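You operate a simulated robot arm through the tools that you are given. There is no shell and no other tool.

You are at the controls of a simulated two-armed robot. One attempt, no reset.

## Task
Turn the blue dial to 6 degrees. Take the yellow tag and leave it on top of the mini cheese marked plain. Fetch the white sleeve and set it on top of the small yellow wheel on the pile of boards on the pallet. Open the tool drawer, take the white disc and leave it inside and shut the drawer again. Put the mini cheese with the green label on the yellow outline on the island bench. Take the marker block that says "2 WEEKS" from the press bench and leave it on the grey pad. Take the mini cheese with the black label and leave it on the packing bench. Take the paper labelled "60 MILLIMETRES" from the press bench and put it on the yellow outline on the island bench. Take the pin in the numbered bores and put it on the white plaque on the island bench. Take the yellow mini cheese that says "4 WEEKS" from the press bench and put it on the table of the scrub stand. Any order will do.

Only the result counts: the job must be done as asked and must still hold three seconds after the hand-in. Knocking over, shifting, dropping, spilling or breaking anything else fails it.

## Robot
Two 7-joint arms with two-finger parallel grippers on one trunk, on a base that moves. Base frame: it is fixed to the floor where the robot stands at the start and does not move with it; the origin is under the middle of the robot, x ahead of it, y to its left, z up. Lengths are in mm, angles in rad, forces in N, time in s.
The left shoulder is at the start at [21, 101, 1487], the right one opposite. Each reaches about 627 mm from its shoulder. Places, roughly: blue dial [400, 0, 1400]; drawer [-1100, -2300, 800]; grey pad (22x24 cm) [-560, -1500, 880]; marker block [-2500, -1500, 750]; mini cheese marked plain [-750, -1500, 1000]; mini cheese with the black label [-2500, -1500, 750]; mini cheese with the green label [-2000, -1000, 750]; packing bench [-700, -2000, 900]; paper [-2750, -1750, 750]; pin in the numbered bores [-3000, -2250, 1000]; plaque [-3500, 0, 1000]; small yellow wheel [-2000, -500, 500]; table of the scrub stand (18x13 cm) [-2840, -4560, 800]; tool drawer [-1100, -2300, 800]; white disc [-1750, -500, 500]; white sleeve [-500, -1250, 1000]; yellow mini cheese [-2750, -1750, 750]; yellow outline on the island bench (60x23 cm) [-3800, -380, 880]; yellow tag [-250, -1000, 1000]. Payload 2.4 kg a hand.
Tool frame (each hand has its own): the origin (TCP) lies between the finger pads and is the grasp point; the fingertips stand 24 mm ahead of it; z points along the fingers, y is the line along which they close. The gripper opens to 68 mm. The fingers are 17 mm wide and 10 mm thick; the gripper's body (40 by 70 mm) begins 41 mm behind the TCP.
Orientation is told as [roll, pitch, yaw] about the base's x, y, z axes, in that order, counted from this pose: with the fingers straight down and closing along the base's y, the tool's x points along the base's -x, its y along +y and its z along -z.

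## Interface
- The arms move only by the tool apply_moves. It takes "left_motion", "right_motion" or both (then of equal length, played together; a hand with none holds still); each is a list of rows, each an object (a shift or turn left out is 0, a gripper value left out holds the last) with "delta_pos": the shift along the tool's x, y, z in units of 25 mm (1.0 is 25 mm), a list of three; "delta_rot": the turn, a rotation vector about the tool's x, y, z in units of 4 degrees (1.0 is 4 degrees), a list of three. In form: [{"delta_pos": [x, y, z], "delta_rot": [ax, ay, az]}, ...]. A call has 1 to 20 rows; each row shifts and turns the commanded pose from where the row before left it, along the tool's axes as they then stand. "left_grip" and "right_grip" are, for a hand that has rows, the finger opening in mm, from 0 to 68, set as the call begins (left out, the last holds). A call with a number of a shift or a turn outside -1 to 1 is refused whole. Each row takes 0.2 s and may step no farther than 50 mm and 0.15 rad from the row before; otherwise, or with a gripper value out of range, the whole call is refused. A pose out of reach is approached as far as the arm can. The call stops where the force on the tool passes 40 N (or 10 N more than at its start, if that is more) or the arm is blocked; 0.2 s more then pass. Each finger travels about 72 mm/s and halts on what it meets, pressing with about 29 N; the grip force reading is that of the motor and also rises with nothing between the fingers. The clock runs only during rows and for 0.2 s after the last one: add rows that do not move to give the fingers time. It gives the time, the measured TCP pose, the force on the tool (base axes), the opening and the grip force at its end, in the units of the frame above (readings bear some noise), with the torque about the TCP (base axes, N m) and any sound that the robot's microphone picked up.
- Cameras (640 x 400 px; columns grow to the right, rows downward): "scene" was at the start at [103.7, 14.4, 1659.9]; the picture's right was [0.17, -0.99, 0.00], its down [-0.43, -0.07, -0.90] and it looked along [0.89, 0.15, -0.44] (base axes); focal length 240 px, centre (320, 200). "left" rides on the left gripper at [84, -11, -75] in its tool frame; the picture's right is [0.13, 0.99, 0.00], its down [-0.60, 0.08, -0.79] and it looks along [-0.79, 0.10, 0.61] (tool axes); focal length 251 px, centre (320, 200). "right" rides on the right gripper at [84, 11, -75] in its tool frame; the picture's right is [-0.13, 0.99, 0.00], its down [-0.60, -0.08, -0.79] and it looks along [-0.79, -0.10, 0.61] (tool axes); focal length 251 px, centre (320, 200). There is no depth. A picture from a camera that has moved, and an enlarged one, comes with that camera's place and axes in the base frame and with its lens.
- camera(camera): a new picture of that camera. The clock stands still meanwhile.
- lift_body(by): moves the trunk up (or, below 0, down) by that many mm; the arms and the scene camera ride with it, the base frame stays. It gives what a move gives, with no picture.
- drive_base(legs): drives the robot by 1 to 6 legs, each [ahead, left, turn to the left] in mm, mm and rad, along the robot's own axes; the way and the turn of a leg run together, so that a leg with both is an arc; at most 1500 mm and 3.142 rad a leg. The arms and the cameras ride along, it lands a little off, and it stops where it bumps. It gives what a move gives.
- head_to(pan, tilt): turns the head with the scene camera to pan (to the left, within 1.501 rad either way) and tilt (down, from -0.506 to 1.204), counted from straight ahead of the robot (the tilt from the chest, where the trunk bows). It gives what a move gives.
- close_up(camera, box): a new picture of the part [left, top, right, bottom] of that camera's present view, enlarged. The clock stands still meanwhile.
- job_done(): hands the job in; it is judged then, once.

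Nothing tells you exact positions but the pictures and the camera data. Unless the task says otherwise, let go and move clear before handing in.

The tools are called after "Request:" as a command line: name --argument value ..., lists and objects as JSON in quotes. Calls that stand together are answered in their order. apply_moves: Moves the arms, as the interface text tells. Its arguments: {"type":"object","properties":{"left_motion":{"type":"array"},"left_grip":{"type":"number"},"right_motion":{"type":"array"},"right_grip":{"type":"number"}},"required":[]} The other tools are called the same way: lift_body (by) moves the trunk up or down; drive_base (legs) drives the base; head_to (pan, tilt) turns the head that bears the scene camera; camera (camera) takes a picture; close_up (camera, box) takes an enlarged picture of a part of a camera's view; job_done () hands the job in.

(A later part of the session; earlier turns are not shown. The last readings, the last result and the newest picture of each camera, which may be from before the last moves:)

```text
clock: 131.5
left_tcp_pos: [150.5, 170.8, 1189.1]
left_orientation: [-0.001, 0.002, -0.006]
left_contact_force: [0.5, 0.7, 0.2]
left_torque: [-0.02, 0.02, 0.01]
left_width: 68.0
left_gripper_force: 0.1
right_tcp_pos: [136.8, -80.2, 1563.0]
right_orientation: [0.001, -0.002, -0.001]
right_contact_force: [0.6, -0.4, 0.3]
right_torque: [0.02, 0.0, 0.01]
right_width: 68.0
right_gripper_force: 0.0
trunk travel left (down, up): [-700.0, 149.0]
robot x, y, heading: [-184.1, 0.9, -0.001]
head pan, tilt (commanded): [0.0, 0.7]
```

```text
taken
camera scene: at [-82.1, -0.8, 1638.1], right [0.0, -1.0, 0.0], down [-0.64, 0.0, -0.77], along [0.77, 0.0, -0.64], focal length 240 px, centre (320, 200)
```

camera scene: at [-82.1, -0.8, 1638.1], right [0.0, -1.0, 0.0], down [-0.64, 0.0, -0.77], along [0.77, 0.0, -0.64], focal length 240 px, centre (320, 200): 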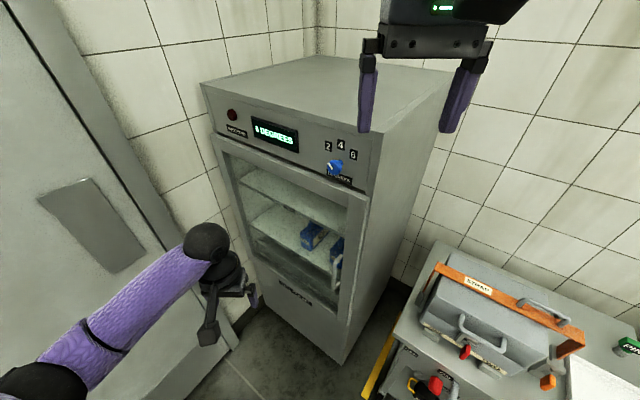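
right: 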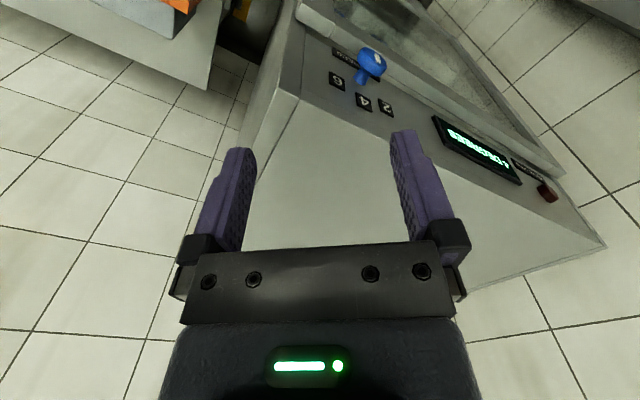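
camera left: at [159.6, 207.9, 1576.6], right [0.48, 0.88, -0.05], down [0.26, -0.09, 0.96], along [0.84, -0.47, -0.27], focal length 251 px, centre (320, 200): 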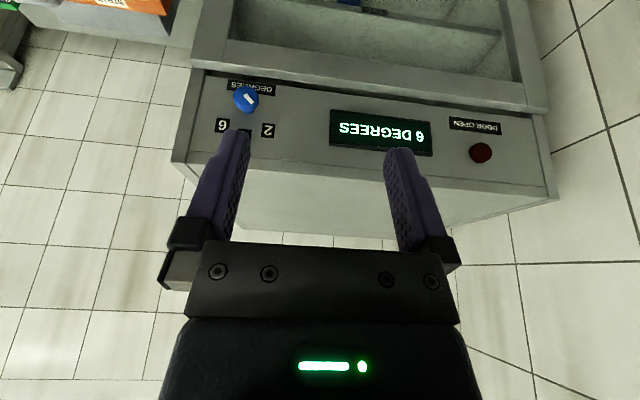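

Left arm is now in a good low posture. I'll bring the right hand to a matching posture, then back away from the corner and turn to face the wall bench.

Request:
apply_moves --right_motion '[{"delta_pos": [0, -0.24, 0.987]}, {"delta_pos": [0, -0.24, 0.987]}, {"delta_pos": [0, -0.24, 0.987]}, {"delta_pos": [0, -0.24, 0.987]}, {"delta_pos": [0, -0.24, 0.987]}, {"delta_pos": [0, -0.24, 0.987]}, {"delta_pos": [0, -0.24, 0.987]}, {"delta_pos": [0, -0.24, 0.987]}, {"delta_pos": [0, -0.24, 0.987]}, {"delta_pos": [0, -0.24, 0.987]}, {"delta_pos": [0, -0.24, 0.987]}, {"delta_pos": [0, -0.24, 0.987]}, {"delta_pos": [0, -0.24, 0.987]}, {"delta_pos": [0, -0.24, 0.987]}, {"delta_pos": [0, -0.24, 0.987]}]'

Request:
camera --camera "scene"

```text
clock: 134.7
left_tcp_pos: [149.4, 169.1, 1190.8]
left_orientation: [0.0, 0.003, -0.005]
left_contact_force: [0.7, -0.8, 0.8]
left_torque: [-0.02, 0.0, 0.02]
left_width: 67.9
left_gripper_force: 0.0
right_tcp_pos: [138.2, -170.8, 1194.7]
right_orientation: [0.0, -0.002, 0.0]
right_contact_force: [-0.2, 0.6, -0.5]
right_torque: [0.01, 0.01, 0.0]
right_width: 68.1
right_gripper_force: 0.1
trunk travel left (down, up): [-700.0, 149.0]
robot x, y, heading: [-183.9, 0.9, 0.003]
head pan, tilt (commanded): [0.0, 0.7]
```

```text
taken
camera scene: at [-82.1, -1.1, 1638.0], right [0.0, -1.0, 0.0], down [-0.64, 0.0, -0.76], along [0.76, 0.0, -0.64], focal length 240 px, centre (320, 200)
```

scene: 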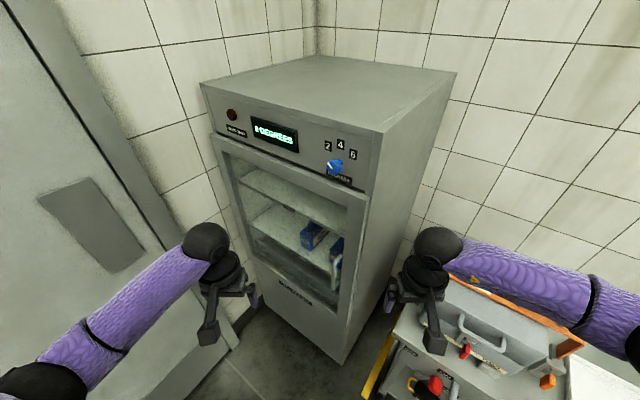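

Both arms are in a symmetric working pose. Now I back away and turn toward the wall bench.

Request:
drive_base --legs '[[-203, 146, 0], [0, 0, -0.622]]'

Request:
head_to --pan -0.9 --tilt 0.35

Request:
camera --camera "scene"

Request:
head_to --pan -1.45 --tilt 0.35

Request:
camera --camera "scene"

```text
clock: 138.2
left_tcp_pos: [-14.9, 84.2, 1188.4]
left_orientation: [-0.001, 0.003, -0.63]
left_contact_force: [0.9, -0.3, -0.4]
left_torque: [-0.03, -0.01, 0.02]
left_width: 67.9
left_gripper_force: 0.0
right_tcp_pos: [-224.4, -182.3, 1193.2]
right_orientation: [0.003, -0.001, -0.628]
right_contact_force: [-0.1, -0.1, 0.1]
right_torque: [0.02, -0.01, -0.02]
right_width: 68.0
right_gripper_force: 0.1
trunk travel left (down, up): [-700.0, 149.0]
robot x, y, heading: [-382.5, 145.1, -0.623]
head pan, tilt (commanded): [0.0, 0.7]
```

```text
clock: 139.4
left_tcp_pos: [-15.8, 85.7, 1190.1]
left_orientation: [-0.003, 0.001, -0.63]
left_contact_force: [-0.1, 0.3, 0.4]
left_torque: [0.0, -0.02, -0.01]
left_width: 67.8
left_gripper_force: 0.0
right_tcp_pos: [-224.1, -183.5, 1193.3]
right_orientation: [0.001, -0.001, -0.629]
right_contact_force: [0.1, 0.6, 0.7]
right_torque: [0.0, -0.01, 0.02]
right_width: 67.4
right_gripper_force: 0.0
trunk travel left (down, up): [-700.0, 149.0]
robot x, y, heading: [-381.3, 143.3, -0.625]
head pan, tilt (commanded): [-0.901, 0.351]
```

```text
taken
camera scene: at [-367.1, 41.0, 1669.4], right [-1.0, -0.05, 0.0], down [-0.02, 0.34, -0.94], along [0.04, -0.94, -0.34], focal length 240 px, centre (320, 200)
```

scene: 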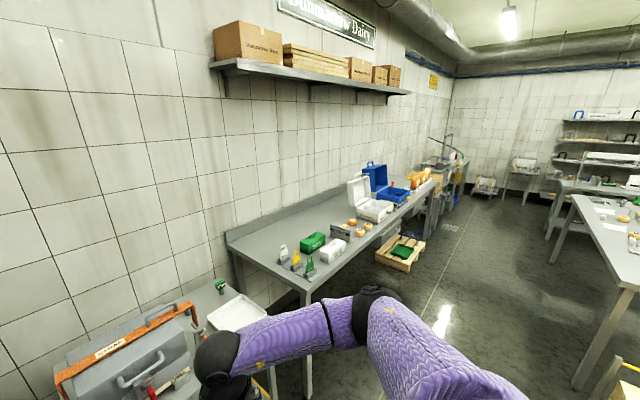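

```text
clock: 140.4
left_tcp_pos: [-14.6, 86.0, 1188.9]
left_orientation: [-0.001, 0.002, -0.63]
left_contact_force: [-1.1, 0.2, 0.1]
left_torque: [-0.01, 0.01, 0.04]
left_width: 68.2
left_gripper_force: 0.1
right_tcp_pos: [-223.0, -182.6, 1193.0]
right_orientation: [0.0, -0.004, -0.628]
right_contact_force: [0.6, 0.1, -0.4]
right_torque: [-0.02, 0.03, -0.02]
right_width: 67.7
right_gripper_force: 0.1
trunk travel left (down, up): [-700.0, 149.0]
robot x, y, heading: [-378.0, 137.7, -0.628]
head pan, tilt (commanded): [-1.45, 0.351]
```

```text
taken
camera scene: at [-416.3, 52.4, 1669.4], right [-0.88, 0.48, 0.0], down [0.17, 0.3, -0.94], along [-0.45, -0.82, -0.34], focal length 240 px, centre (320, 200)
```

scene: 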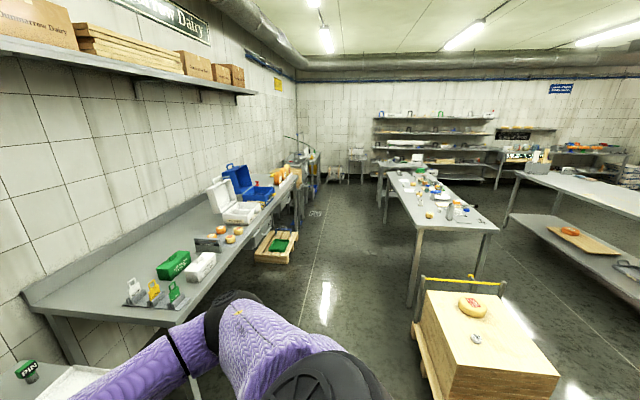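

I now see the whole room: wall bench on the left, press bench in the middle, pallet with the yellow wheel and white disc in front, island bench at right. I'll zoom in on a few parts, including wall signs.

Request:
close_up --camera "scene" --box '[230, 40, 340, 110]'

Request:
close_up --camera "scene" --box '[100, 160, 300, 320]'

Request:
close_up --camera "scene" --box '[370, 130, 510, 240]'

Request:
close_up --camera "scene" --box '[500, 70, 640, 180]'

Request:
close_up --camera "scene" --box '[410, 270, 570, 400]'

```text
5.71 times, centred on (285, 75) of scene
camera zoom: at [-416.3, 52.4, 1669.4], right [-0.88, 0.48, 0.0], down [0.17, 0.3, -0.94], along [-0.45, -0.82, -0.34], focal length 1373 px, centre (520, 914)
```

zoom: 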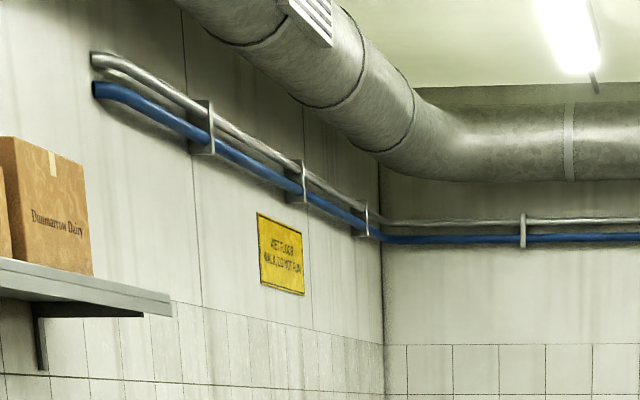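

```text
2.50 times, centred on (200, 240) of scene
camera zoom: at [-416.3, 52.4, 1669.4], right [-0.88, 0.48, 0.0], down [0.17, 0.3, -0.94], along [-0.45, -0.82, -0.34], focal length 601 px, centre (620, 100)
```

zoom: 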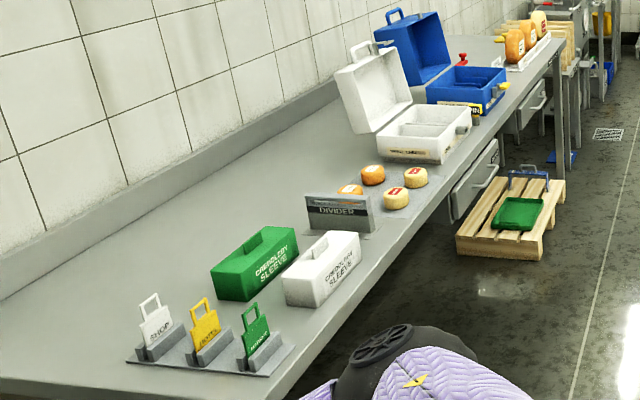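

```text
3.64 times, centred on (440, 185) of scene
camera zoom: at [-416.3, 52.4, 1669.4], right [-0.88, 0.48, 0.0], down [0.17, 0.3, -0.94], along [-0.45, -0.82, -0.34], focal length 874 px, centre (-116, 254)
```

zoom: 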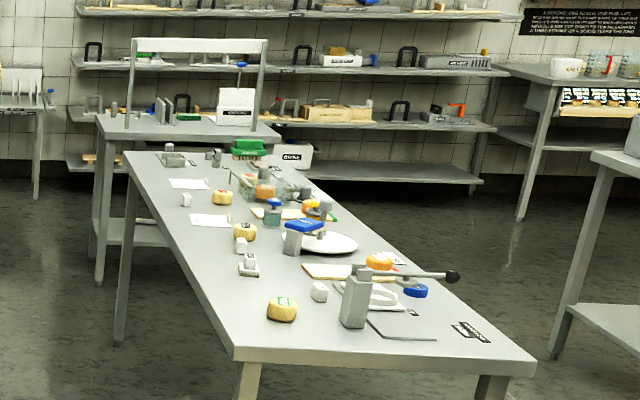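

```text
3.64 times, centred on (570, 125) of scene
camera zoom: at [-416.3, 52.4, 1669.4], right [-0.88, 0.48, 0.0], down [0.17, 0.3, -0.94], along [-0.45, -0.82, -0.34], focal length 874 px, centre (-589, 473)
```

zoom: 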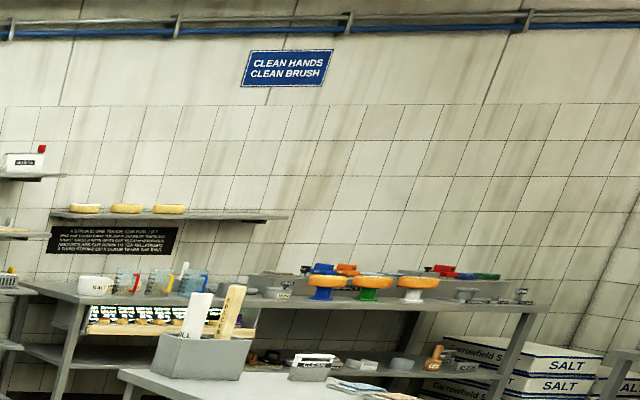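

```text
3.08 times, centred on (490, 335) of scene
camera zoom: at [-416.3, 52.4, 1669.4], right [-0.88, 0.48, 0.0], down [0.17, 0.3, -0.94], along [-0.45, -0.82, -0.34], focal length 739 px, centre (-203, -215)
```

zoom: 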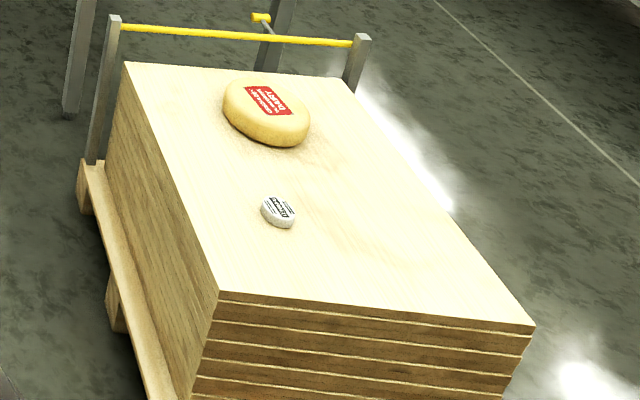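

Yellow tag works out to about [-190, -1012, 960]. I want to know the size of my own base, so I look down.

Request:
head_to --pan 0.0 --tilt 1.2

Request:
camera --camera "scene"

Request:
camera --camera "right"

```text
clock: 141.9
left_tcp_pos: [-15.3, 84.9, 1189.8]
left_orientation: [-0.001, 0.0, -0.631]
left_contact_force: [-0.7, 0.3, 0.5]
left_torque: [-0.01, -0.01, 0.02]
left_width: 67.8
left_gripper_force: 0.0
right_tcp_pos: [-224.5, -181.7, 1194.5]
right_orientation: [0.003, -0.003, -0.629]
right_contact_force: [0.2, -0.1, -0.2]
right_torque: [0.02, -0.02, -0.01]
right_width: 68.0
right_gripper_force: 0.0
trunk travel left (down, up): [-700.0, 149.0]
robot x, y, heading: [-384.9, 138.1, -0.624]
head pan, tilt (commanded): [0.0, 1.201]
```

```text
taken
camera scene: at [-326.0, 101.2, 1602.1], right [-0.59, -0.81, 0.0], down [-0.76, 0.55, -0.36], along [0.29, -0.21, -0.93], focal length 240 px, centre (320, 200)
```

scene: 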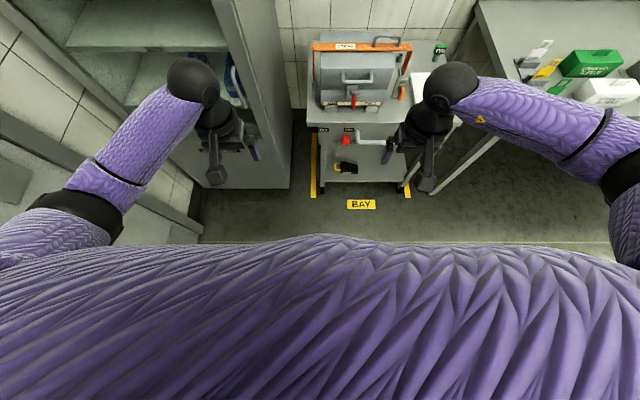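

```text
taken
camera right: at [-287.9, -124.4, 1269.2], right [0.69, 0.73, 0.0], down [0.44, -0.42, 0.79], along [0.58, -0.54, -0.61], focal length 251 px, centre (320, 200)
```

right: 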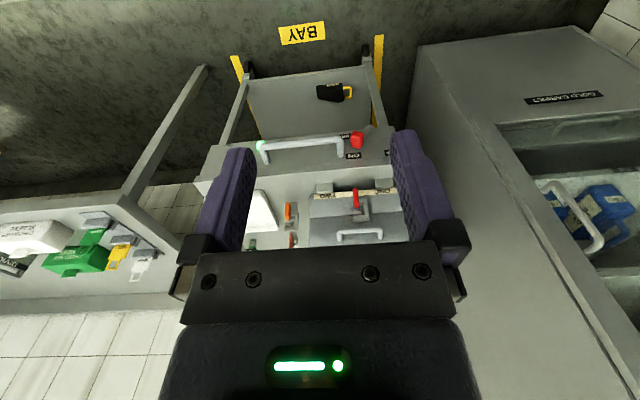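

My start spot was about 320 mm from the cabinet, so the base radius is under that. I'll slide along to stand in front of the tag rack and approach the bench.

Request:
drive_base --legs '[[0, -894, 0], [320, 0, 0]]'

Request:
head_to --pan -0.2 --tilt 0.9

Request:
camera --camera "scene"

```text
clock: 148.4
left_tcp_pos: [-274.7, -825.8, 1188.3]
left_orientation: [0.0, 0.002, -0.631]
left_contact_force: [-0.8, 0.3, 0.1]
left_torque: [0.05, 0.0, -0.02]
left_width: 68.1
left_gripper_force: 0.0
right_tcp_pos: [-484.9, -1094.4, 1194.3]
right_orientation: [0.004, 0.0, -0.629]
right_contact_force: [-0.1, -0.5, 0.5]
right_torque: [-0.02, 0.02, -0.02]
right_width: 67.9
right_gripper_force: 0.1
trunk travel left (down, up): [-700.0, 149.0]
robot x, y, heading: [-640.7, -773.1, -0.627]
head pan, tilt (commanded): [0.0, 1.201]
```

```text
clock: 149.2
left_tcp_pos: [-275.6, -826.8, 1189.6]
left_orientation: [-0.003, 0.001, -0.631]
left_contact_force: [-0.1, -0.7, -0.5]
left_torque: [-0.05, -0.03, -0.01]
left_width: 68.0
left_gripper_force: 0.0
right_tcp_pos: [-485.2, -1094.7, 1193.1]
right_orientation: [0.001, -0.002, -0.629]
right_contact_force: [1.0, -0.2, 0.4]
right_torque: [0.0, -0.01, 0.02]
right_width: 67.8
right_gripper_force: 0.0
trunk travel left (down, up): [-700.0, 149.0]
robot x, y, heading: [-641.5, -770.0, -0.628]
head pan, tilt (commanded): [-0.201, 0.901]
```

```text
taken
camera scene: at [-580.6, -833.5, 1621.8], right [-0.74, -0.68, 0.0], down [-0.53, 0.58, -0.62], along [0.42, -0.46, -0.78], focal length 240 px, centre (320, 200)
```

scene: 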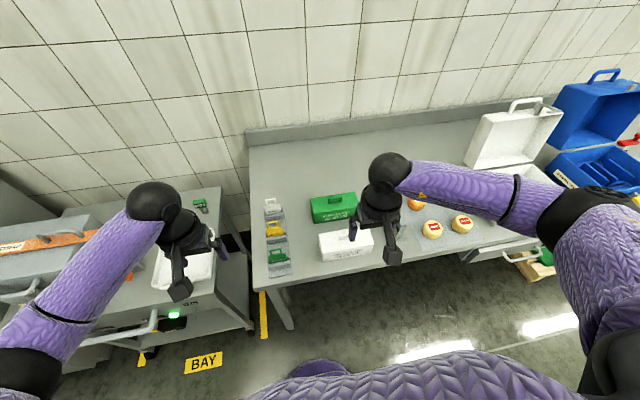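

I'm in front of the rack. A closer look at the tags and cheeses from here.

Request:
close_up --camera "scene" --box '[245, 185, 375, 285]'

Request:
close_up --camera "scene" --box '[400, 180, 500, 250]'

Request:
camera --camera "left"

Request:
camera --camera "right"

```text
4.00 times, centred on (310, 235) of scene
camera zoom: at [-580.6, -833.5, 1621.8], right [-0.74, -0.68, 0.0], down [-0.53, 0.58, -0.62], along [0.42, -0.46, -0.78], focal length 961 px, centre (360, 60)
```

zoom: 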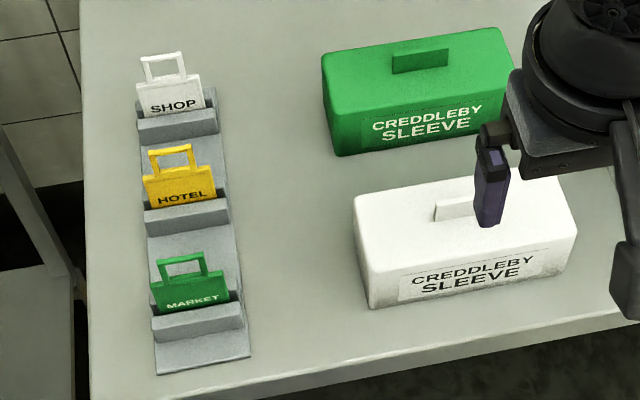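

```text
5.71 times, centred on (450, 215) of scene
camera zoom: at [-580.6, -833.5, 1621.8], right [-0.74, -0.68, 0.0], down [-0.53, 0.58, -0.62], along [0.42, -0.46, -0.78], focal length 1373 px, centre (-423, 114)
```

zoom: 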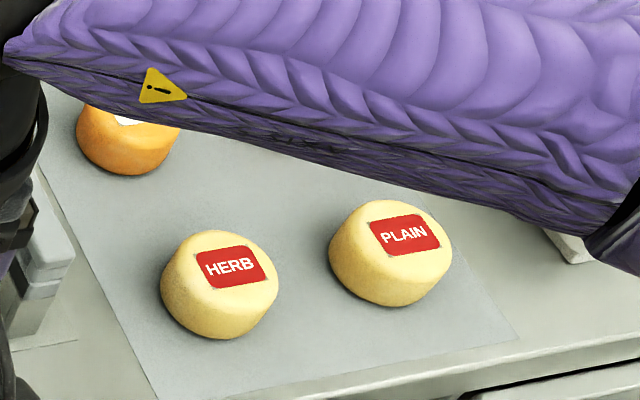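

```text
taken
camera left: at [-350.4, -787.2, 1263.9], right [0.48, 0.88, 0.0], down [0.54, -0.29, 0.79], along [0.69, -0.38, -0.61], focal length 251 px, centre (320, 200)
```

left: 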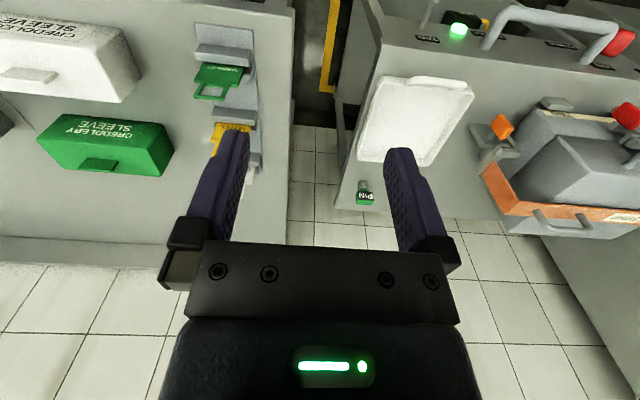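

```text
taken
camera right: at [-548.5, -1036.6, 1269.2], right [0.69, 0.73, 0.0], down [0.44, -0.42, 0.79], along [0.58, -0.55, -0.61], focal length 251 px, centre (320, 200)
```

right: 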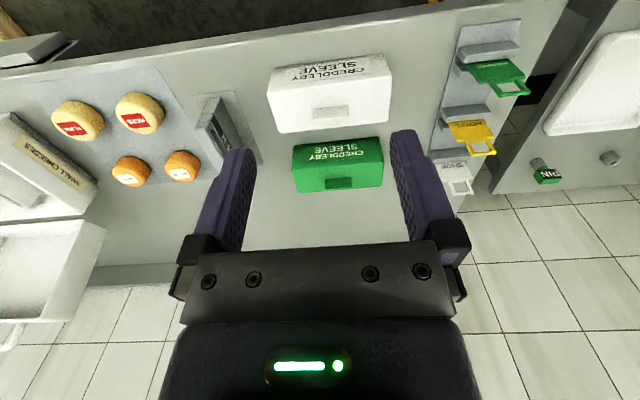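

PLAIN is the yellow cheese at the far right of the grey pad, and the yellow HOTEL tag stands in the middle slot. I'll raise the hands relative to the trunk, then lower the trunk to working height.

Request:
apply_moves --left_motion '[{"delta_pos": [0, 0, -1]}, {"delta_pos": [0, 0, -1]}, {"delta_pos": [0, 0, -1]}, {"delta_pos": [0, 0, -1]}, {"delta_pos": [0, 0, -1]}, {"delta_pos": [0, 0, -1]}]' --right_motion '[{"delta_pos": [0, 0, -1]}, {"delta_pos": [0, 0, -1]}, {"delta_pos": [0, 0, -1]}, {"delta_pos": [0, 0, -1]}, {"delta_pos": [0, 0, -1]}, {"delta_pos": [0, 0, -1]}]'

Request:
lift_body --by -300

Request:
head_to --pan 0.0 --tilt 0.9

Request:
camera --camera "scene"

Request:
camera --camera "left"

```text
clock: 150.6
left_tcp_pos: [-274.5, -826.6, 1339.8]
left_orientation: [-0.002, 0.001, -0.63]
left_contact_force: [0.6, -0.4, -0.1]
left_torque: [-0.01, 0.04, -0.02]
left_width: 68.0
left_gripper_force: 0.1
right_tcp_pos: [-485.7, -1093.8, 1343.3]
right_orientation: [-0.002, 0.0, -0.628]
right_contact_force: [-0.5, 0.5, -0.2]
right_torque: [0.04, -0.01, 0.03]
right_width: 68.1
right_gripper_force: 0.3
trunk travel left (down, up): [-700.0, 149.0]
robot x, y, heading: [-640.3, -770.4, -0.625]
head pan, tilt (commanded): [-0.201, 0.901]
```

```text
clock: 153.6
left_tcp_pos: [-276.1, -826.4, 1038.3]
left_orientation: [-0.002, 0.002, -0.63]
left_contact_force: [-0.6, 0.7, -1.4]
left_torque: [-0.01, -0.01, -0.01]
left_width: 67.8
left_gripper_force: 0.1
right_tcp_pos: [-484.3, -1094.0, 1043.0]
right_orientation: [0.004, -0.003, -0.628]
right_contact_force: [-0.7, 0.2, -0.6]
right_torque: [0.0, 0.03, 0.0]
right_width: 68.2
right_gripper_force: 0.0
trunk travel left (down, up): [-400.0, 449.0]
robot x, y, heading: [-639.9, -770.2, -0.631]
head pan, tilt (commanded): [-0.201, 0.901]
```

```text
clock: 154.3
left_tcp_pos: [-275.8, -827.1, 1039.3]
left_orientation: [-0.003, 0.0, -0.631]
left_contact_force: [-0.5, -0.4, 0.6]
left_torque: [0.0, -0.03, -0.02]
left_width: 67.9
left_gripper_force: 0.1
right_tcp_pos: [-484.3, -1094.9, 1044.1]
right_orientation: [0.0, -0.003, -0.628]
right_contact_force: [-0.7, -0.1, 0.2]
right_torque: [0.02, 0.03, 0.0]
right_width: 68.3
right_gripper_force: 0.2
trunk travel left (down, up): [-400.0, 449.0]
robot x, y, heading: [-644.1, -770.6, -0.63]
head pan, tilt (commanded): [0.0, 0.901]
```

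```text
taken
camera scene: at [-554.1, -834.2, 1321.1], right [-0.59, -0.81, 0.0], down [-0.64, 0.46, -0.62], along [0.5, -0.36, -0.78], focal length 240 px, centre (320, 200)
```

scene: 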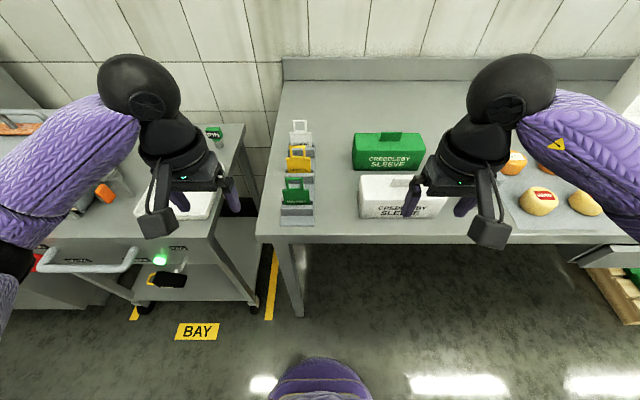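

```text
taken
camera left: at [-350.1, -787.2, 1113.9], right [0.48, 0.88, 0.0], down [0.54, -0.29, 0.79], along [0.69, -0.38, -0.61], focal length 251 px, centre (320, 200)
```

left: 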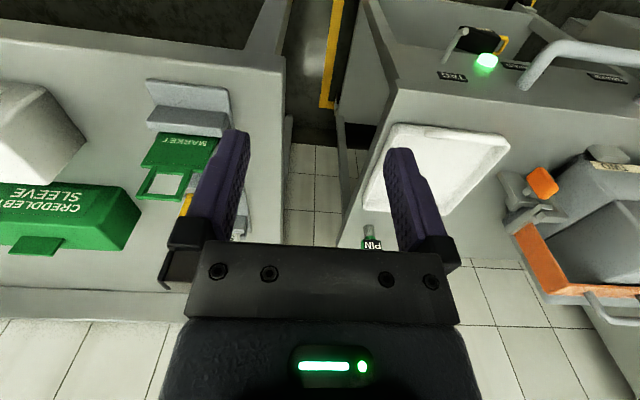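

Good overview. I'll zoom on the tag rack and on the plain cheese for measurements.

Request:
close_up --camera "scene" --box '[260, 110, 360, 235]'

Request:
close_up --camera "right" --box '[380, 0, 580, 125]'

Request:
camera --camera "right"

```text
3.20 times, centred on (310, 172) of scene
camera zoom: at [-554.1, -834.2, 1321.1], right [-0.59, -0.81, 0.0], down [-0.64, 0.46, -0.62], along [0.5, -0.36, -0.78], focal length 769 px, centre (352, 288)
```

zoom: 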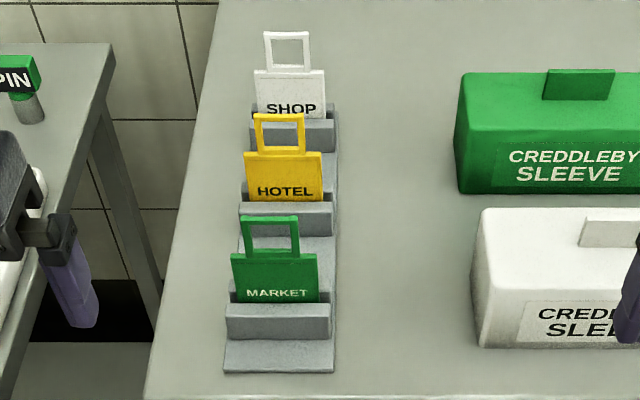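

```text
3.20 times, centred on (480, 62) of right
camera zoom: at [-548.7, -1036.5, 1119.2], right [0.69, 0.73, 0.0], down [0.44, -0.42, 0.79], along [0.58, -0.55, -0.61], focal length 805 px, centre (-192, 640)
```

zoom: 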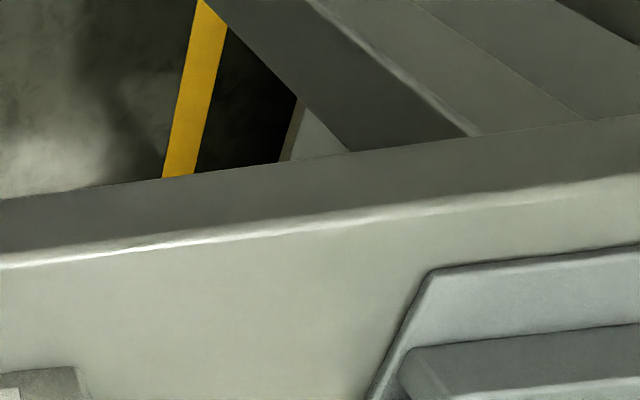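

```text
taken
camera right: at [-548.7, -1036.5, 1119.2], right [0.69, 0.73, 0.0], down [0.44, -0.42, 0.79], along [0.58, -0.55, -0.61], focal length 251 px, centre (320, 200)
```

right: 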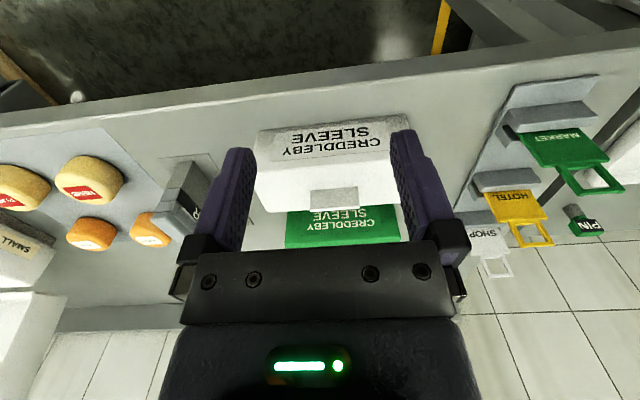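

The yellow tag's loop top is at about [-191, -1035, 986]; loop ~35 mm wide, body ~55 mm. I'll move closer to the bench so the left hand can reach it straight down.

Request:
drive_base --legs '[[80, 0, 0.005]]'

Request:
camera --camera "scene"

```text
clock: 155.4
left_tcp_pos: [-209.4, -871.0, 1039.1]
left_orientation: [-0.002, 0.001, -0.627]
left_contact_force: [0.2, -0.2, 0.4]
left_torque: [0.0, 0.01, 0.02]
left_width: 67.9
left_gripper_force: 0.0
right_tcp_pos: [-419.3, -1140.1, 1043.1]
right_orientation: [0.001, -0.001, -0.621]
right_contact_force: [0.0, 0.0, 0.1]
right_torque: [0.01, 0.03, -0.02]
right_width: 68.0
right_gripper_force: 0.0
trunk travel left (down, up): [-400.0, 449.0]
robot x, y, heading: [-578.1, -814.5, -0.62]
head pan, tilt (commanded): [0.0, 0.901]
```

```text
taken
camera scene: at [-488.7, -880.6, 1321.0], right [-0.58, -0.81, 0.0], down [-0.64, 0.46, -0.62], along [0.5, -0.36, -0.78], focal length 240 px, centre (320, 200)
```

scene: 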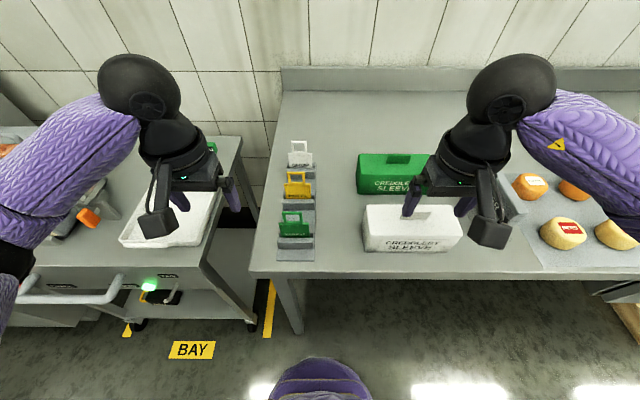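

I'll bring the left hand over the tag.

Request:
apply_moves --left_motion '[{"delta_pos": [-0.89, -0.973, 0]}, {"delta_pos": [-0.89, -0.973, 0]}, {"delta_pos": [-0.89, -0.973, 0]}, {"delta_pos": [-0.89, -0.973, 0]}, {"delta_pos": [-0.89, -0.973, 0]}]'

Request:
camera --camera "left"

Request:
close_up --camera "scene" --box '[230, 100, 370, 240]'

```text
clock: 156.6
left_tcp_pos: [-193.8, -1035.6, 1039.5]
left_orientation: [0.002, 0.002, -0.628]
left_contact_force: [-0.5, -1.1, -0.8]
left_torque: [-0.01, 0.02, -0.03]
left_width: 68.0
left_gripper_force: 0.0
right_tcp_pos: [-419.9, -1140.8, 1043.1]
right_orientation: [0.002, -0.002, -0.623]
right_contact_force: [0.0, 0.5, -0.4]
right_torque: [0.0, 0.03, 0.04]
right_width: 68.1
right_gripper_force: 0.1
trunk travel left (down, up): [-400.0, 449.0]
robot x, y, heading: [-577.6, -818.4, -0.62]
head pan, tilt (commanded): [0.0, 0.901]
```

```text
taken
camera left: at [-268.3, -995.8, 1114.2], right [0.48, 0.88, 0.0], down [0.54, -0.29, 0.79], along [0.7, -0.38, -0.61], focal length 251 px, centre (320, 200)
```

left: 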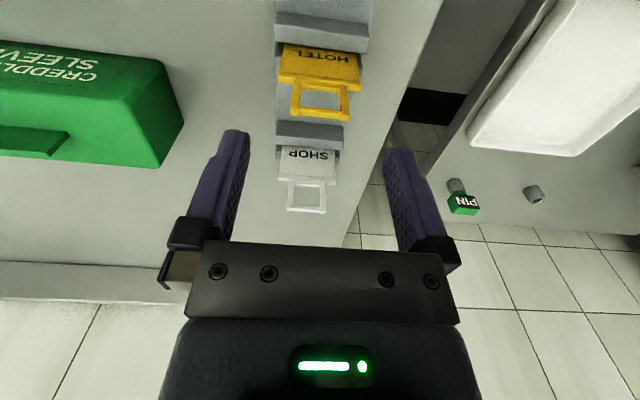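

```text
2.86 times, centred on (300, 170) of scene
camera zoom: at [-489.6, -880.6, 1321.1], right [-0.58, -0.81, 0.0], down [-0.64, 0.46, -0.62], along [0.5, -0.36, -0.78], focal length 686 px, centre (377, 286)
```

zoom: 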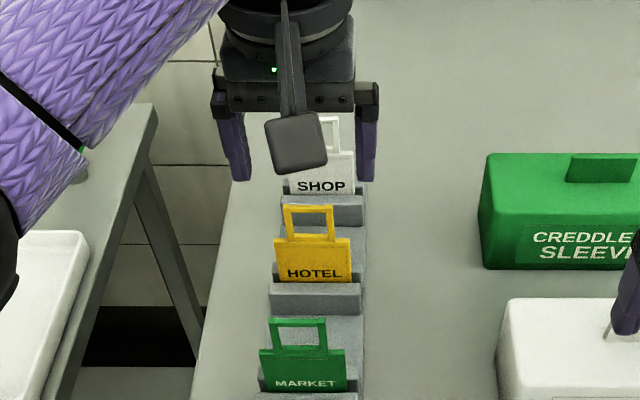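

Aligned within a few mm. Lowering over the loop.

Request:
apply_moves --left_motion '[{"delta_pos": [-0.16, 0.06, 0.62]}, {"delta_pos": [0, 0, 0.62]}, {"delta_pos": [0, 0, 0.62]}, {"delta_pos": [0, 0, 0.6]}]'

Request:
camera --camera "left"

Request:
close_up --camera "scene" --box '[230, 100, 370, 240]'

```text
clock: 157.6
left_tcp_pos: [-187.8, -1035.9, 978.4]
left_orientation: [-0.002, -0.002, -0.627]
left_contact_force: [0.5, 0.4, -0.3]
left_torque: [0.01, 0.0, -0.01]
left_width: 67.8
left_gripper_force: 0.1
right_tcp_pos: [-418.9, -1140.1, 1044.4]
right_orientation: [0.002, -0.002, -0.623]
right_contact_force: [0.9, -0.6, 0.5]
right_torque: [0.04, 0.02, -0.02]
right_width: 68.0
right_gripper_force: 0.0
trunk travel left (down, up): [-400.0, 449.0]
robot x, y, heading: [-578.7, -817.4, -0.622]
head pan, tilt (commanded): [0.0, 0.901]
```

```text
taken
camera left: at [-263.2, -996.4, 1053.0], right [0.48, 0.88, 0.0], down [0.54, -0.29, 0.79], along [0.7, -0.38, -0.61], focal length 251 px, centre (320, 200)
```

left: 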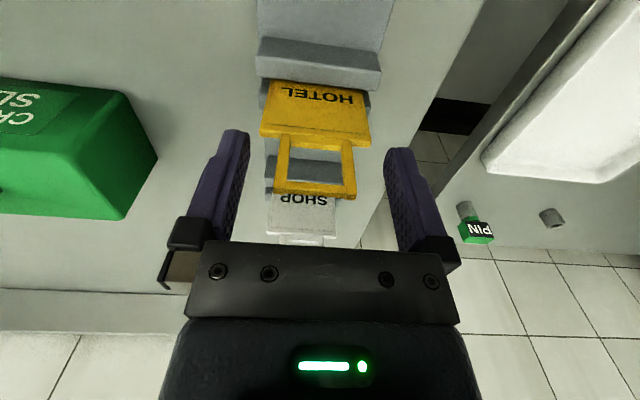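

```text
2.86 times, centred on (300, 170) of scene
camera zoom: at [-489.4, -880.3, 1321.1], right [-0.58, -0.81, 0.0], down [-0.64, 0.46, -0.62], along [0.5, -0.36, -0.78], focal length 686 px, centre (377, 286)
```

zoom: 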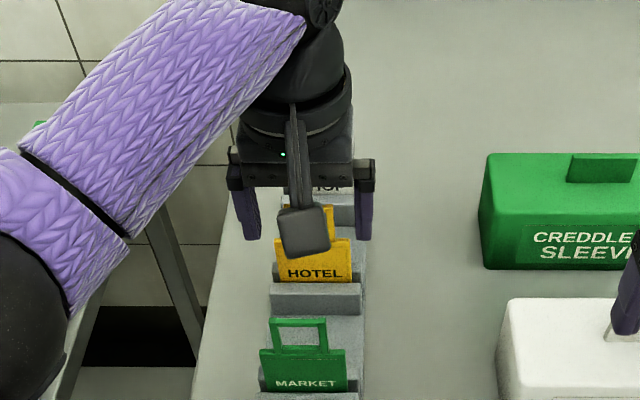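

The loop is centred between the fingers. Closing on it.

Request:
apply_moves --left_motion '[{}, {}, {}, {}]' --left_grip 20

Request:
camera --camera "left"

```text
clock: 158.6
left_tcp_pos: [-188.2, -1036.2, 978.4]
left_orientation: [-0.002, 0.001, -0.628]
left_contact_force: [1.1, -0.7, 0.1]
left_torque: [0.01, -0.01, -0.02]
left_width: 53.8
left_gripper_force: 29.4
right_tcp_pos: [-420.0, -1139.4, 1044.1]
right_orientation: [0.0, -0.003, -0.623]
right_contact_force: [-0.2, 0.0, 0.9]
right_torque: [0.04, 0.02, -0.01]
right_width: 68.0
right_gripper_force: 0.0
trunk travel left (down, up): [-400.0, 449.0]
robot x, y, heading: [-575.8, -815.8, -0.623]
head pan, tilt (commanded): [0.0, 0.901]
```

```text
taken
camera left: at [-263.3, -996.4, 1053.1], right [0.48, 0.88, 0.0], down [0.54, -0.29, 0.79], along [0.7, -0.38, -0.61], focal length 251 px, centre (320, 200)
```

left: 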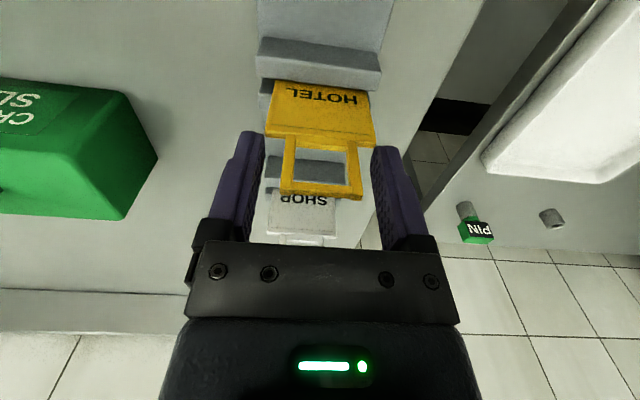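

The tips closed on the tag's wider body corners. I prefer the loop, so I'll open, rise 9 mm and close again.

Request:
apply_moves --left_motion '[{}, {}]' --left_grip 68

Request:
apply_moves --left_motion '[{"delta_pos": [0, 0, -0.36]}, {}]'

Request:
apply_moves --left_motion '[{}, {}, {}, {}]' --left_grip 20

Request:
camera --camera "left"

```text
clock: 159.2
left_tcp_pos: [-187.2, -1035.2, 979.0]
left_orientation: [-0.001, 0.002, -0.625]
left_contact_force: [-0.2, -0.3, 1.1]
left_torque: [-0.01, 0.0, -0.02]
left_width: 68.3
left_gripper_force: 0.0
right_tcp_pos: [-418.4, -1139.5, 1043.3]
right_orientation: [0.002, -0.002, -0.623]
right_contact_force: [0.5, 0.0, -0.4]
right_torque: [-0.03, 0.0, 0.01]
right_width: 67.9
right_gripper_force: 0.0
trunk travel left (down, up): [-400.0, 449.0]
robot x, y, heading: [-578.9, -818.0, -0.62]
head pan, tilt (commanded): [0.0, 0.901]
```

```text
clock: 159.8
left_tcp_pos: [-188.6, -1036.5, 985.8]
left_orientation: [-0.002, 0.002, -0.627]
left_contact_force: [-0.4, 0.2, -0.1]
left_torque: [-0.03, -0.02, -0.04]
left_width: 68.1
left_gripper_force: 0.1
right_tcp_pos: [-419.7, -1140.4, 1043.6]
right_orientation: [0.003, -0.001, -0.625]
right_contact_force: [-0.2, 0.1, 0.7]
right_torque: [-0.02, -0.02, -0.03]
right_width: 67.7
right_gripper_force: 0.0
trunk travel left (down, up): [-400.0, 449.0]
robot x, y, heading: [-579.2, -814.8, -0.622]
head pan, tilt (commanded): [0.0, 0.901]
```

```text
clock: 160.8
left_tcp_pos: [-188.8, -1036.4, 986.3]
left_orientation: [-0.002, 0.002, -0.626]
left_contact_force: [-0.2, -0.2, -0.3]
left_torque: [0.0, 0.01, 0.02]
left_width: 32.8
left_gripper_force: 29.6
right_tcp_pos: [-419.3, -1139.9, 1044.2]
right_orientation: [0.002, -0.003, -0.622]
right_contact_force: [0.9, -0.8, -0.2]
right_torque: [0.01, 0.0, 0.03]
right_width: 68.0
right_gripper_force: 0.0
trunk travel left (down, up): [-400.0, 449.0]
robot x, y, heading: [-577.2, -816.7, -0.624]
head pan, tilt (commanded): [0.0, 0.901]
```

```text
taken
camera left: at [-263.2, -997.0, 1061.4], right [0.48, 0.88, 0.0], down [0.54, -0.29, 0.79], along [0.7, -0.38, -0.61], focal length 251 px, centre (320, 200)
```

left: 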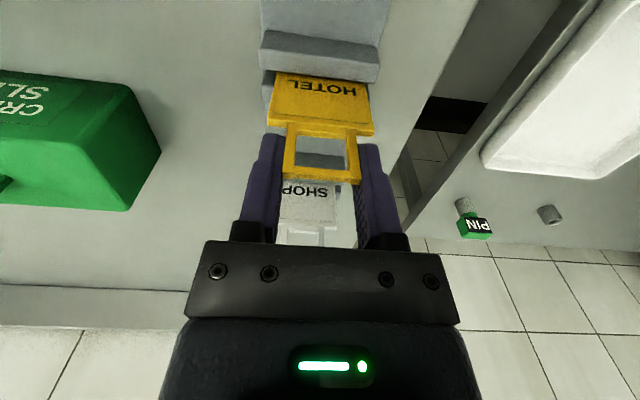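

Now the loop (33 mm) is gripped. I lift the tag straight up out of its slot.

Request:
apply_moves --left_motion '[{"delta_pos": [0, 0, -0.8]}, {"delta_pos": [0, 0, -0.8]}, {"delta_pos": [0, 0, -0.8]}, {"delta_pos": [0, 0, -0.8]}, {"delta_pos": [0, 0, -0.8]}]'

Request:
camera --camera "left"

Request:
camera --camera "scene"

```text
clock: 162.0
left_tcp_pos: [-188.5, -1035.8, 1086.4]
left_orientation: [-0.003, 0.002, -0.627]
left_contact_force: [-0.6, 0.5, -0.2]
left_torque: [-0.01, 0.03, 0.01]
left_width: 32.8
left_gripper_force: 29.3
right_tcp_pos: [-420.5, -1141.5, 1044.6]
right_orientation: [0.002, -0.001, -0.624]
right_contact_force: [0.3, 0.2, -0.1]
right_torque: [0.02, 0.0, 0.01]
right_width: 68.1
right_gripper_force: 0.1
trunk travel left (down, up): [-400.0, 449.0]
robot x, y, heading: [-577.5, -817.6, -0.621]
head pan, tilt (commanded): [0.0, 0.901]
```

```text
taken
camera left: at [-264.0, -996.6, 1161.7], right [0.48, 0.88, 0.0], down [0.54, -0.29, 0.79], along [0.7, -0.38, -0.61], focal length 251 px, centre (320, 200)
```

left: 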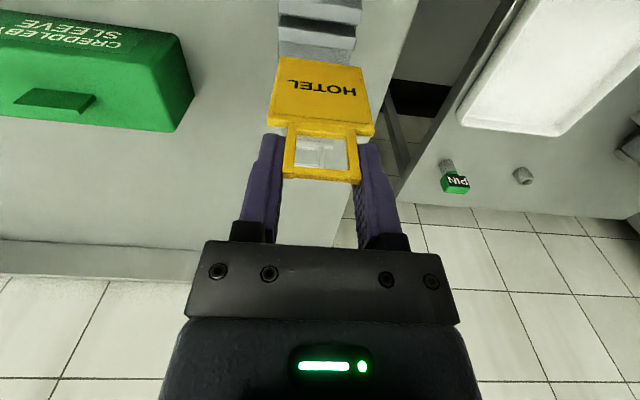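

```text
taken
camera scene: at [-489.5, -880.2, 1321.1], right [-0.58, -0.81, 0.0], down [-0.64, 0.46, -0.62], along [0.5, -0.36, -0.78], focal length 240 px, centre (320, 200)
```

scene: 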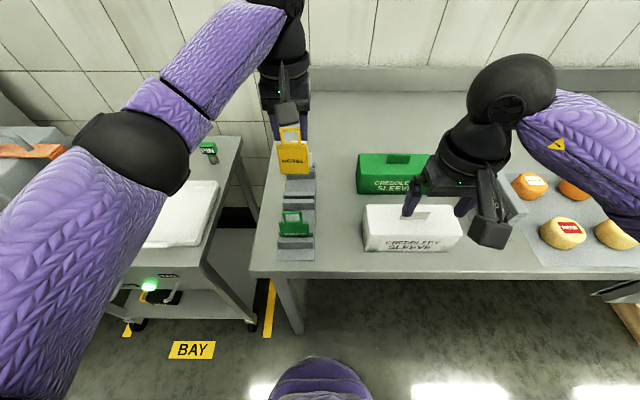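

The tag is out: about 54 mm wide and 120 mm tall overall. Now I tuck the right hand in a bit, back off, and slide along to the plain cheese.

Request:
apply_moves --right_motion '[{"delta_pos": [0.9, 0, -0.6]}, {"delta_pos": [0.9, 0, -0.6]}, {"delta_pos": [0.9, 0, -0.6]}, {"delta_pos": [0.9, 0, -0.6]}]' --left_motion '[{"delta_pos": [0.9, 0.2, 0]}, {"delta_pos": [0.9, 0.2, 0]}, {"delta_pos": [0.9, 0.2, 0]}, {"delta_pos": [0.9, 0.2, 0]}]'

Request:
drive_base --legs '[[-100, 0, 0], [0, -640, 0]]'

Request:
camera --camera "scene"

```text
clock: 163.0
left_tcp_pos: [-248.6, -965.8, 1087.0]
left_orientation: [-0.001, 0.001, -0.625]
left_contact_force: [-0.6, -0.3, 0.3]
left_torque: [-0.02, 0.03, -0.01]
left_width: 32.8
left_gripper_force: 28.9
right_tcp_pos: [-494.7, -1088.0, 1105.9]
right_orientation: [0.001, -0.001, -0.623]
right_contact_force: [-0.4, -0.4, 0.0]
right_torque: [-0.01, 0.01, 0.01]
right_width: 68.1
right_gripper_force: 0.2
trunk travel left (down, up): [-400.0, 449.0]
robot x, y, heading: [-579.1, -820.5, -0.62]
head pan, tilt (commanded): [0.0, 0.901]
```

```text
clock: 167.3
left_tcp_pos: [-699.4, -1427.6, 1086.6]
left_orientation: [-0.002, 0.002, -0.629]
left_contact_force: [0.0, 0.4, -0.3]
left_torque: [0.0, -0.01, 0.0]
left_width: 33.1
left_gripper_force: 28.9
right_tcp_pos: [-944.4, -1548.8, 1105.1]
right_orientation: [0.0, -0.002, -0.628]
right_contact_force: [0.3, -0.5, 0.0]
right_torque: [0.0, -0.01, -0.02]
right_width: 67.9
right_gripper_force: 0.1
trunk travel left (down, up): [-400.0, 449.0]
robot x, y, heading: [-1032.4, -1273.6, -0.621]
head pan, tilt (commanded): [0.0, 0.901]
```

```text
taken
camera scene: at [-940.1, -1340.6, 1321.1], right [-0.59, -0.81, 0.0], down [-0.64, 0.46, -0.62], along [0.5, -0.36, -0.78], focal length 240 px, centre (320, 200)
```

scene: 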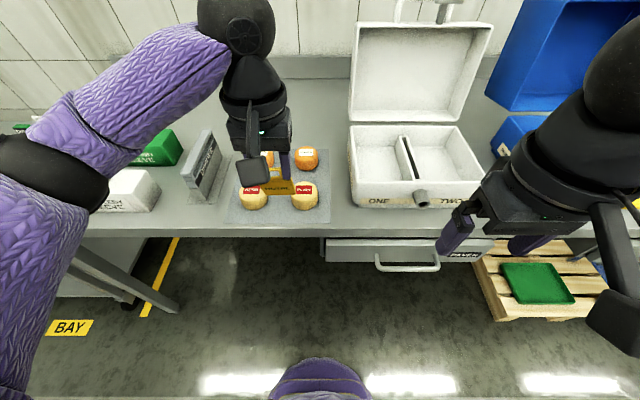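

I see the four cheeses on the grey pad in front of the hand; the drawer with handle is farther right. Zooming in to get the plain cheese precisely.

Request:
close_up --camera "scene" --box '[220, 130, 350, 230]'

Request:
camera --camera "left"

Request:
close_up --camera "scene" --box '[320, 200, 500, 300]'

```text
4.00 times, centred on (285, 180) of scene
camera zoom: at [-940.1, -1340.6, 1321.1], right [-0.59, -0.81, 0.0], down [-0.64, 0.46, -0.62], along [0.5, -0.36, -0.78], focal length 961 px, centre (460, 280)
```

zoom: 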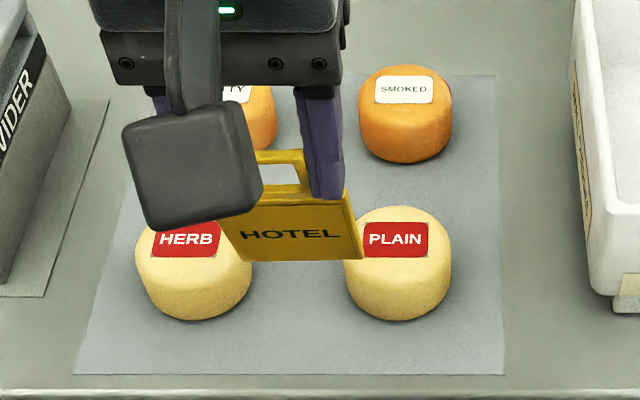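

```text
taken
camera left: at [-774.6, -1388.2, 1161.3], right [0.48, 0.88, 0.0], down [0.54, -0.29, 0.79], along [0.69, -0.38, -0.61], focal length 251 px, centre (320, 200)
```

left: 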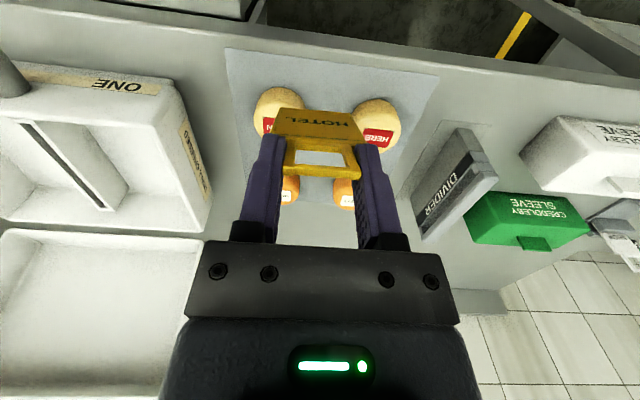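

```text
3.56 times, centred on (410, 250) of scene
camera zoom: at [-940.1, -1340.6, 1321.1], right [-0.59, -0.81, 0.0], down [-0.64, 0.46, -0.62], along [0.5, -0.36, -0.78], focal length 854 px, centre (0, 22)
```

zoom: 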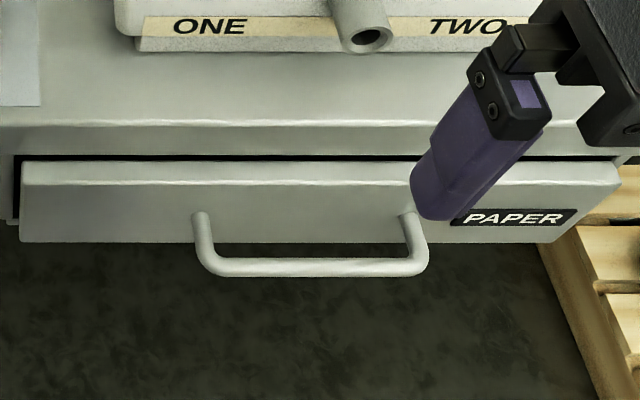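

Plain cheese: centre about [-640, -1513], top near z 915, 55 mm wide. I'll centre the left hand on it, then pitch the hand forward to lay the tag flat.

Request:
apply_moves --left_motion '[{"delta_pos": [-0.8, -0.46, 0]}, {"delta_pos": [-0.8, -0.46, 0]}, {"delta_pos": [-0.8, -0.46, 0]}, {"delta_rot": [0, -1, 0]}, {"delta_rot": [0, -1, 0]}, {"delta_rot": [0, -1, 0]}, {"delta_rot": [0, -1, 0]}, {"delta_rot": [0, -1, 0]}, {"delta_rot": [0, -1, 0]}, {"delta_rot": [0, -1, 0]}, {"delta_rot": [0, -1, 0]}, {"delta_rot": [0, -1, 0]}, {"delta_rot": [0, -1, 0]}]'

Request:
camera --camera "scene"

```text
clock: 170.1
left_tcp_pos: [-670.6, -1489.8, 1086.1]
left_orientation: [-0.002, -0.698, -0.628]
left_contact_force: [0.5, -0.7, 0.2]
left_torque: [0.01, 0.03, 0.04]
left_width: 32.8
left_gripper_force: 29.0
right_tcp_pos: [-944.3, -1548.5, 1105.4]
right_orientation: [0.001, -0.003, -0.628]
right_contact_force: [-0.4, -0.7, 0.4]
right_torque: [0.0, -0.01, 0.02]
right_width: 68.0
right_gripper_force: 0.1
trunk travel left (down, up): [-400.0, 449.0]
robot x, y, heading: [-1032.7, -1274.5, -0.623]
head pan, tilt (commanded): [0.0, 0.901]
```

```text
taken
camera scene: at [-939.9, -1340.4, 1321.1], right [-0.59, -0.81, 0.0], down [-0.64, 0.46, -0.62], along [0.5, -0.36, -0.78], focal length 240 px, centre (320, 200)
```

scene: 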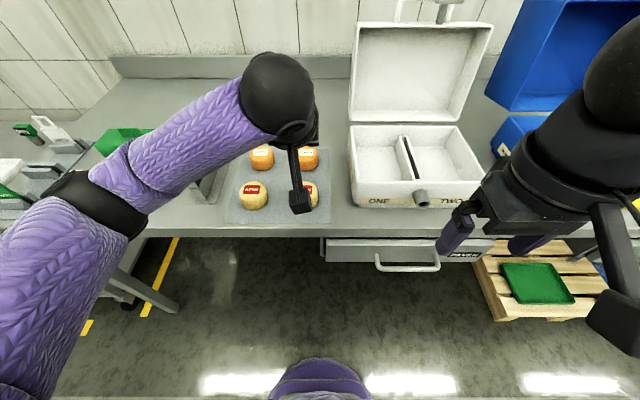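

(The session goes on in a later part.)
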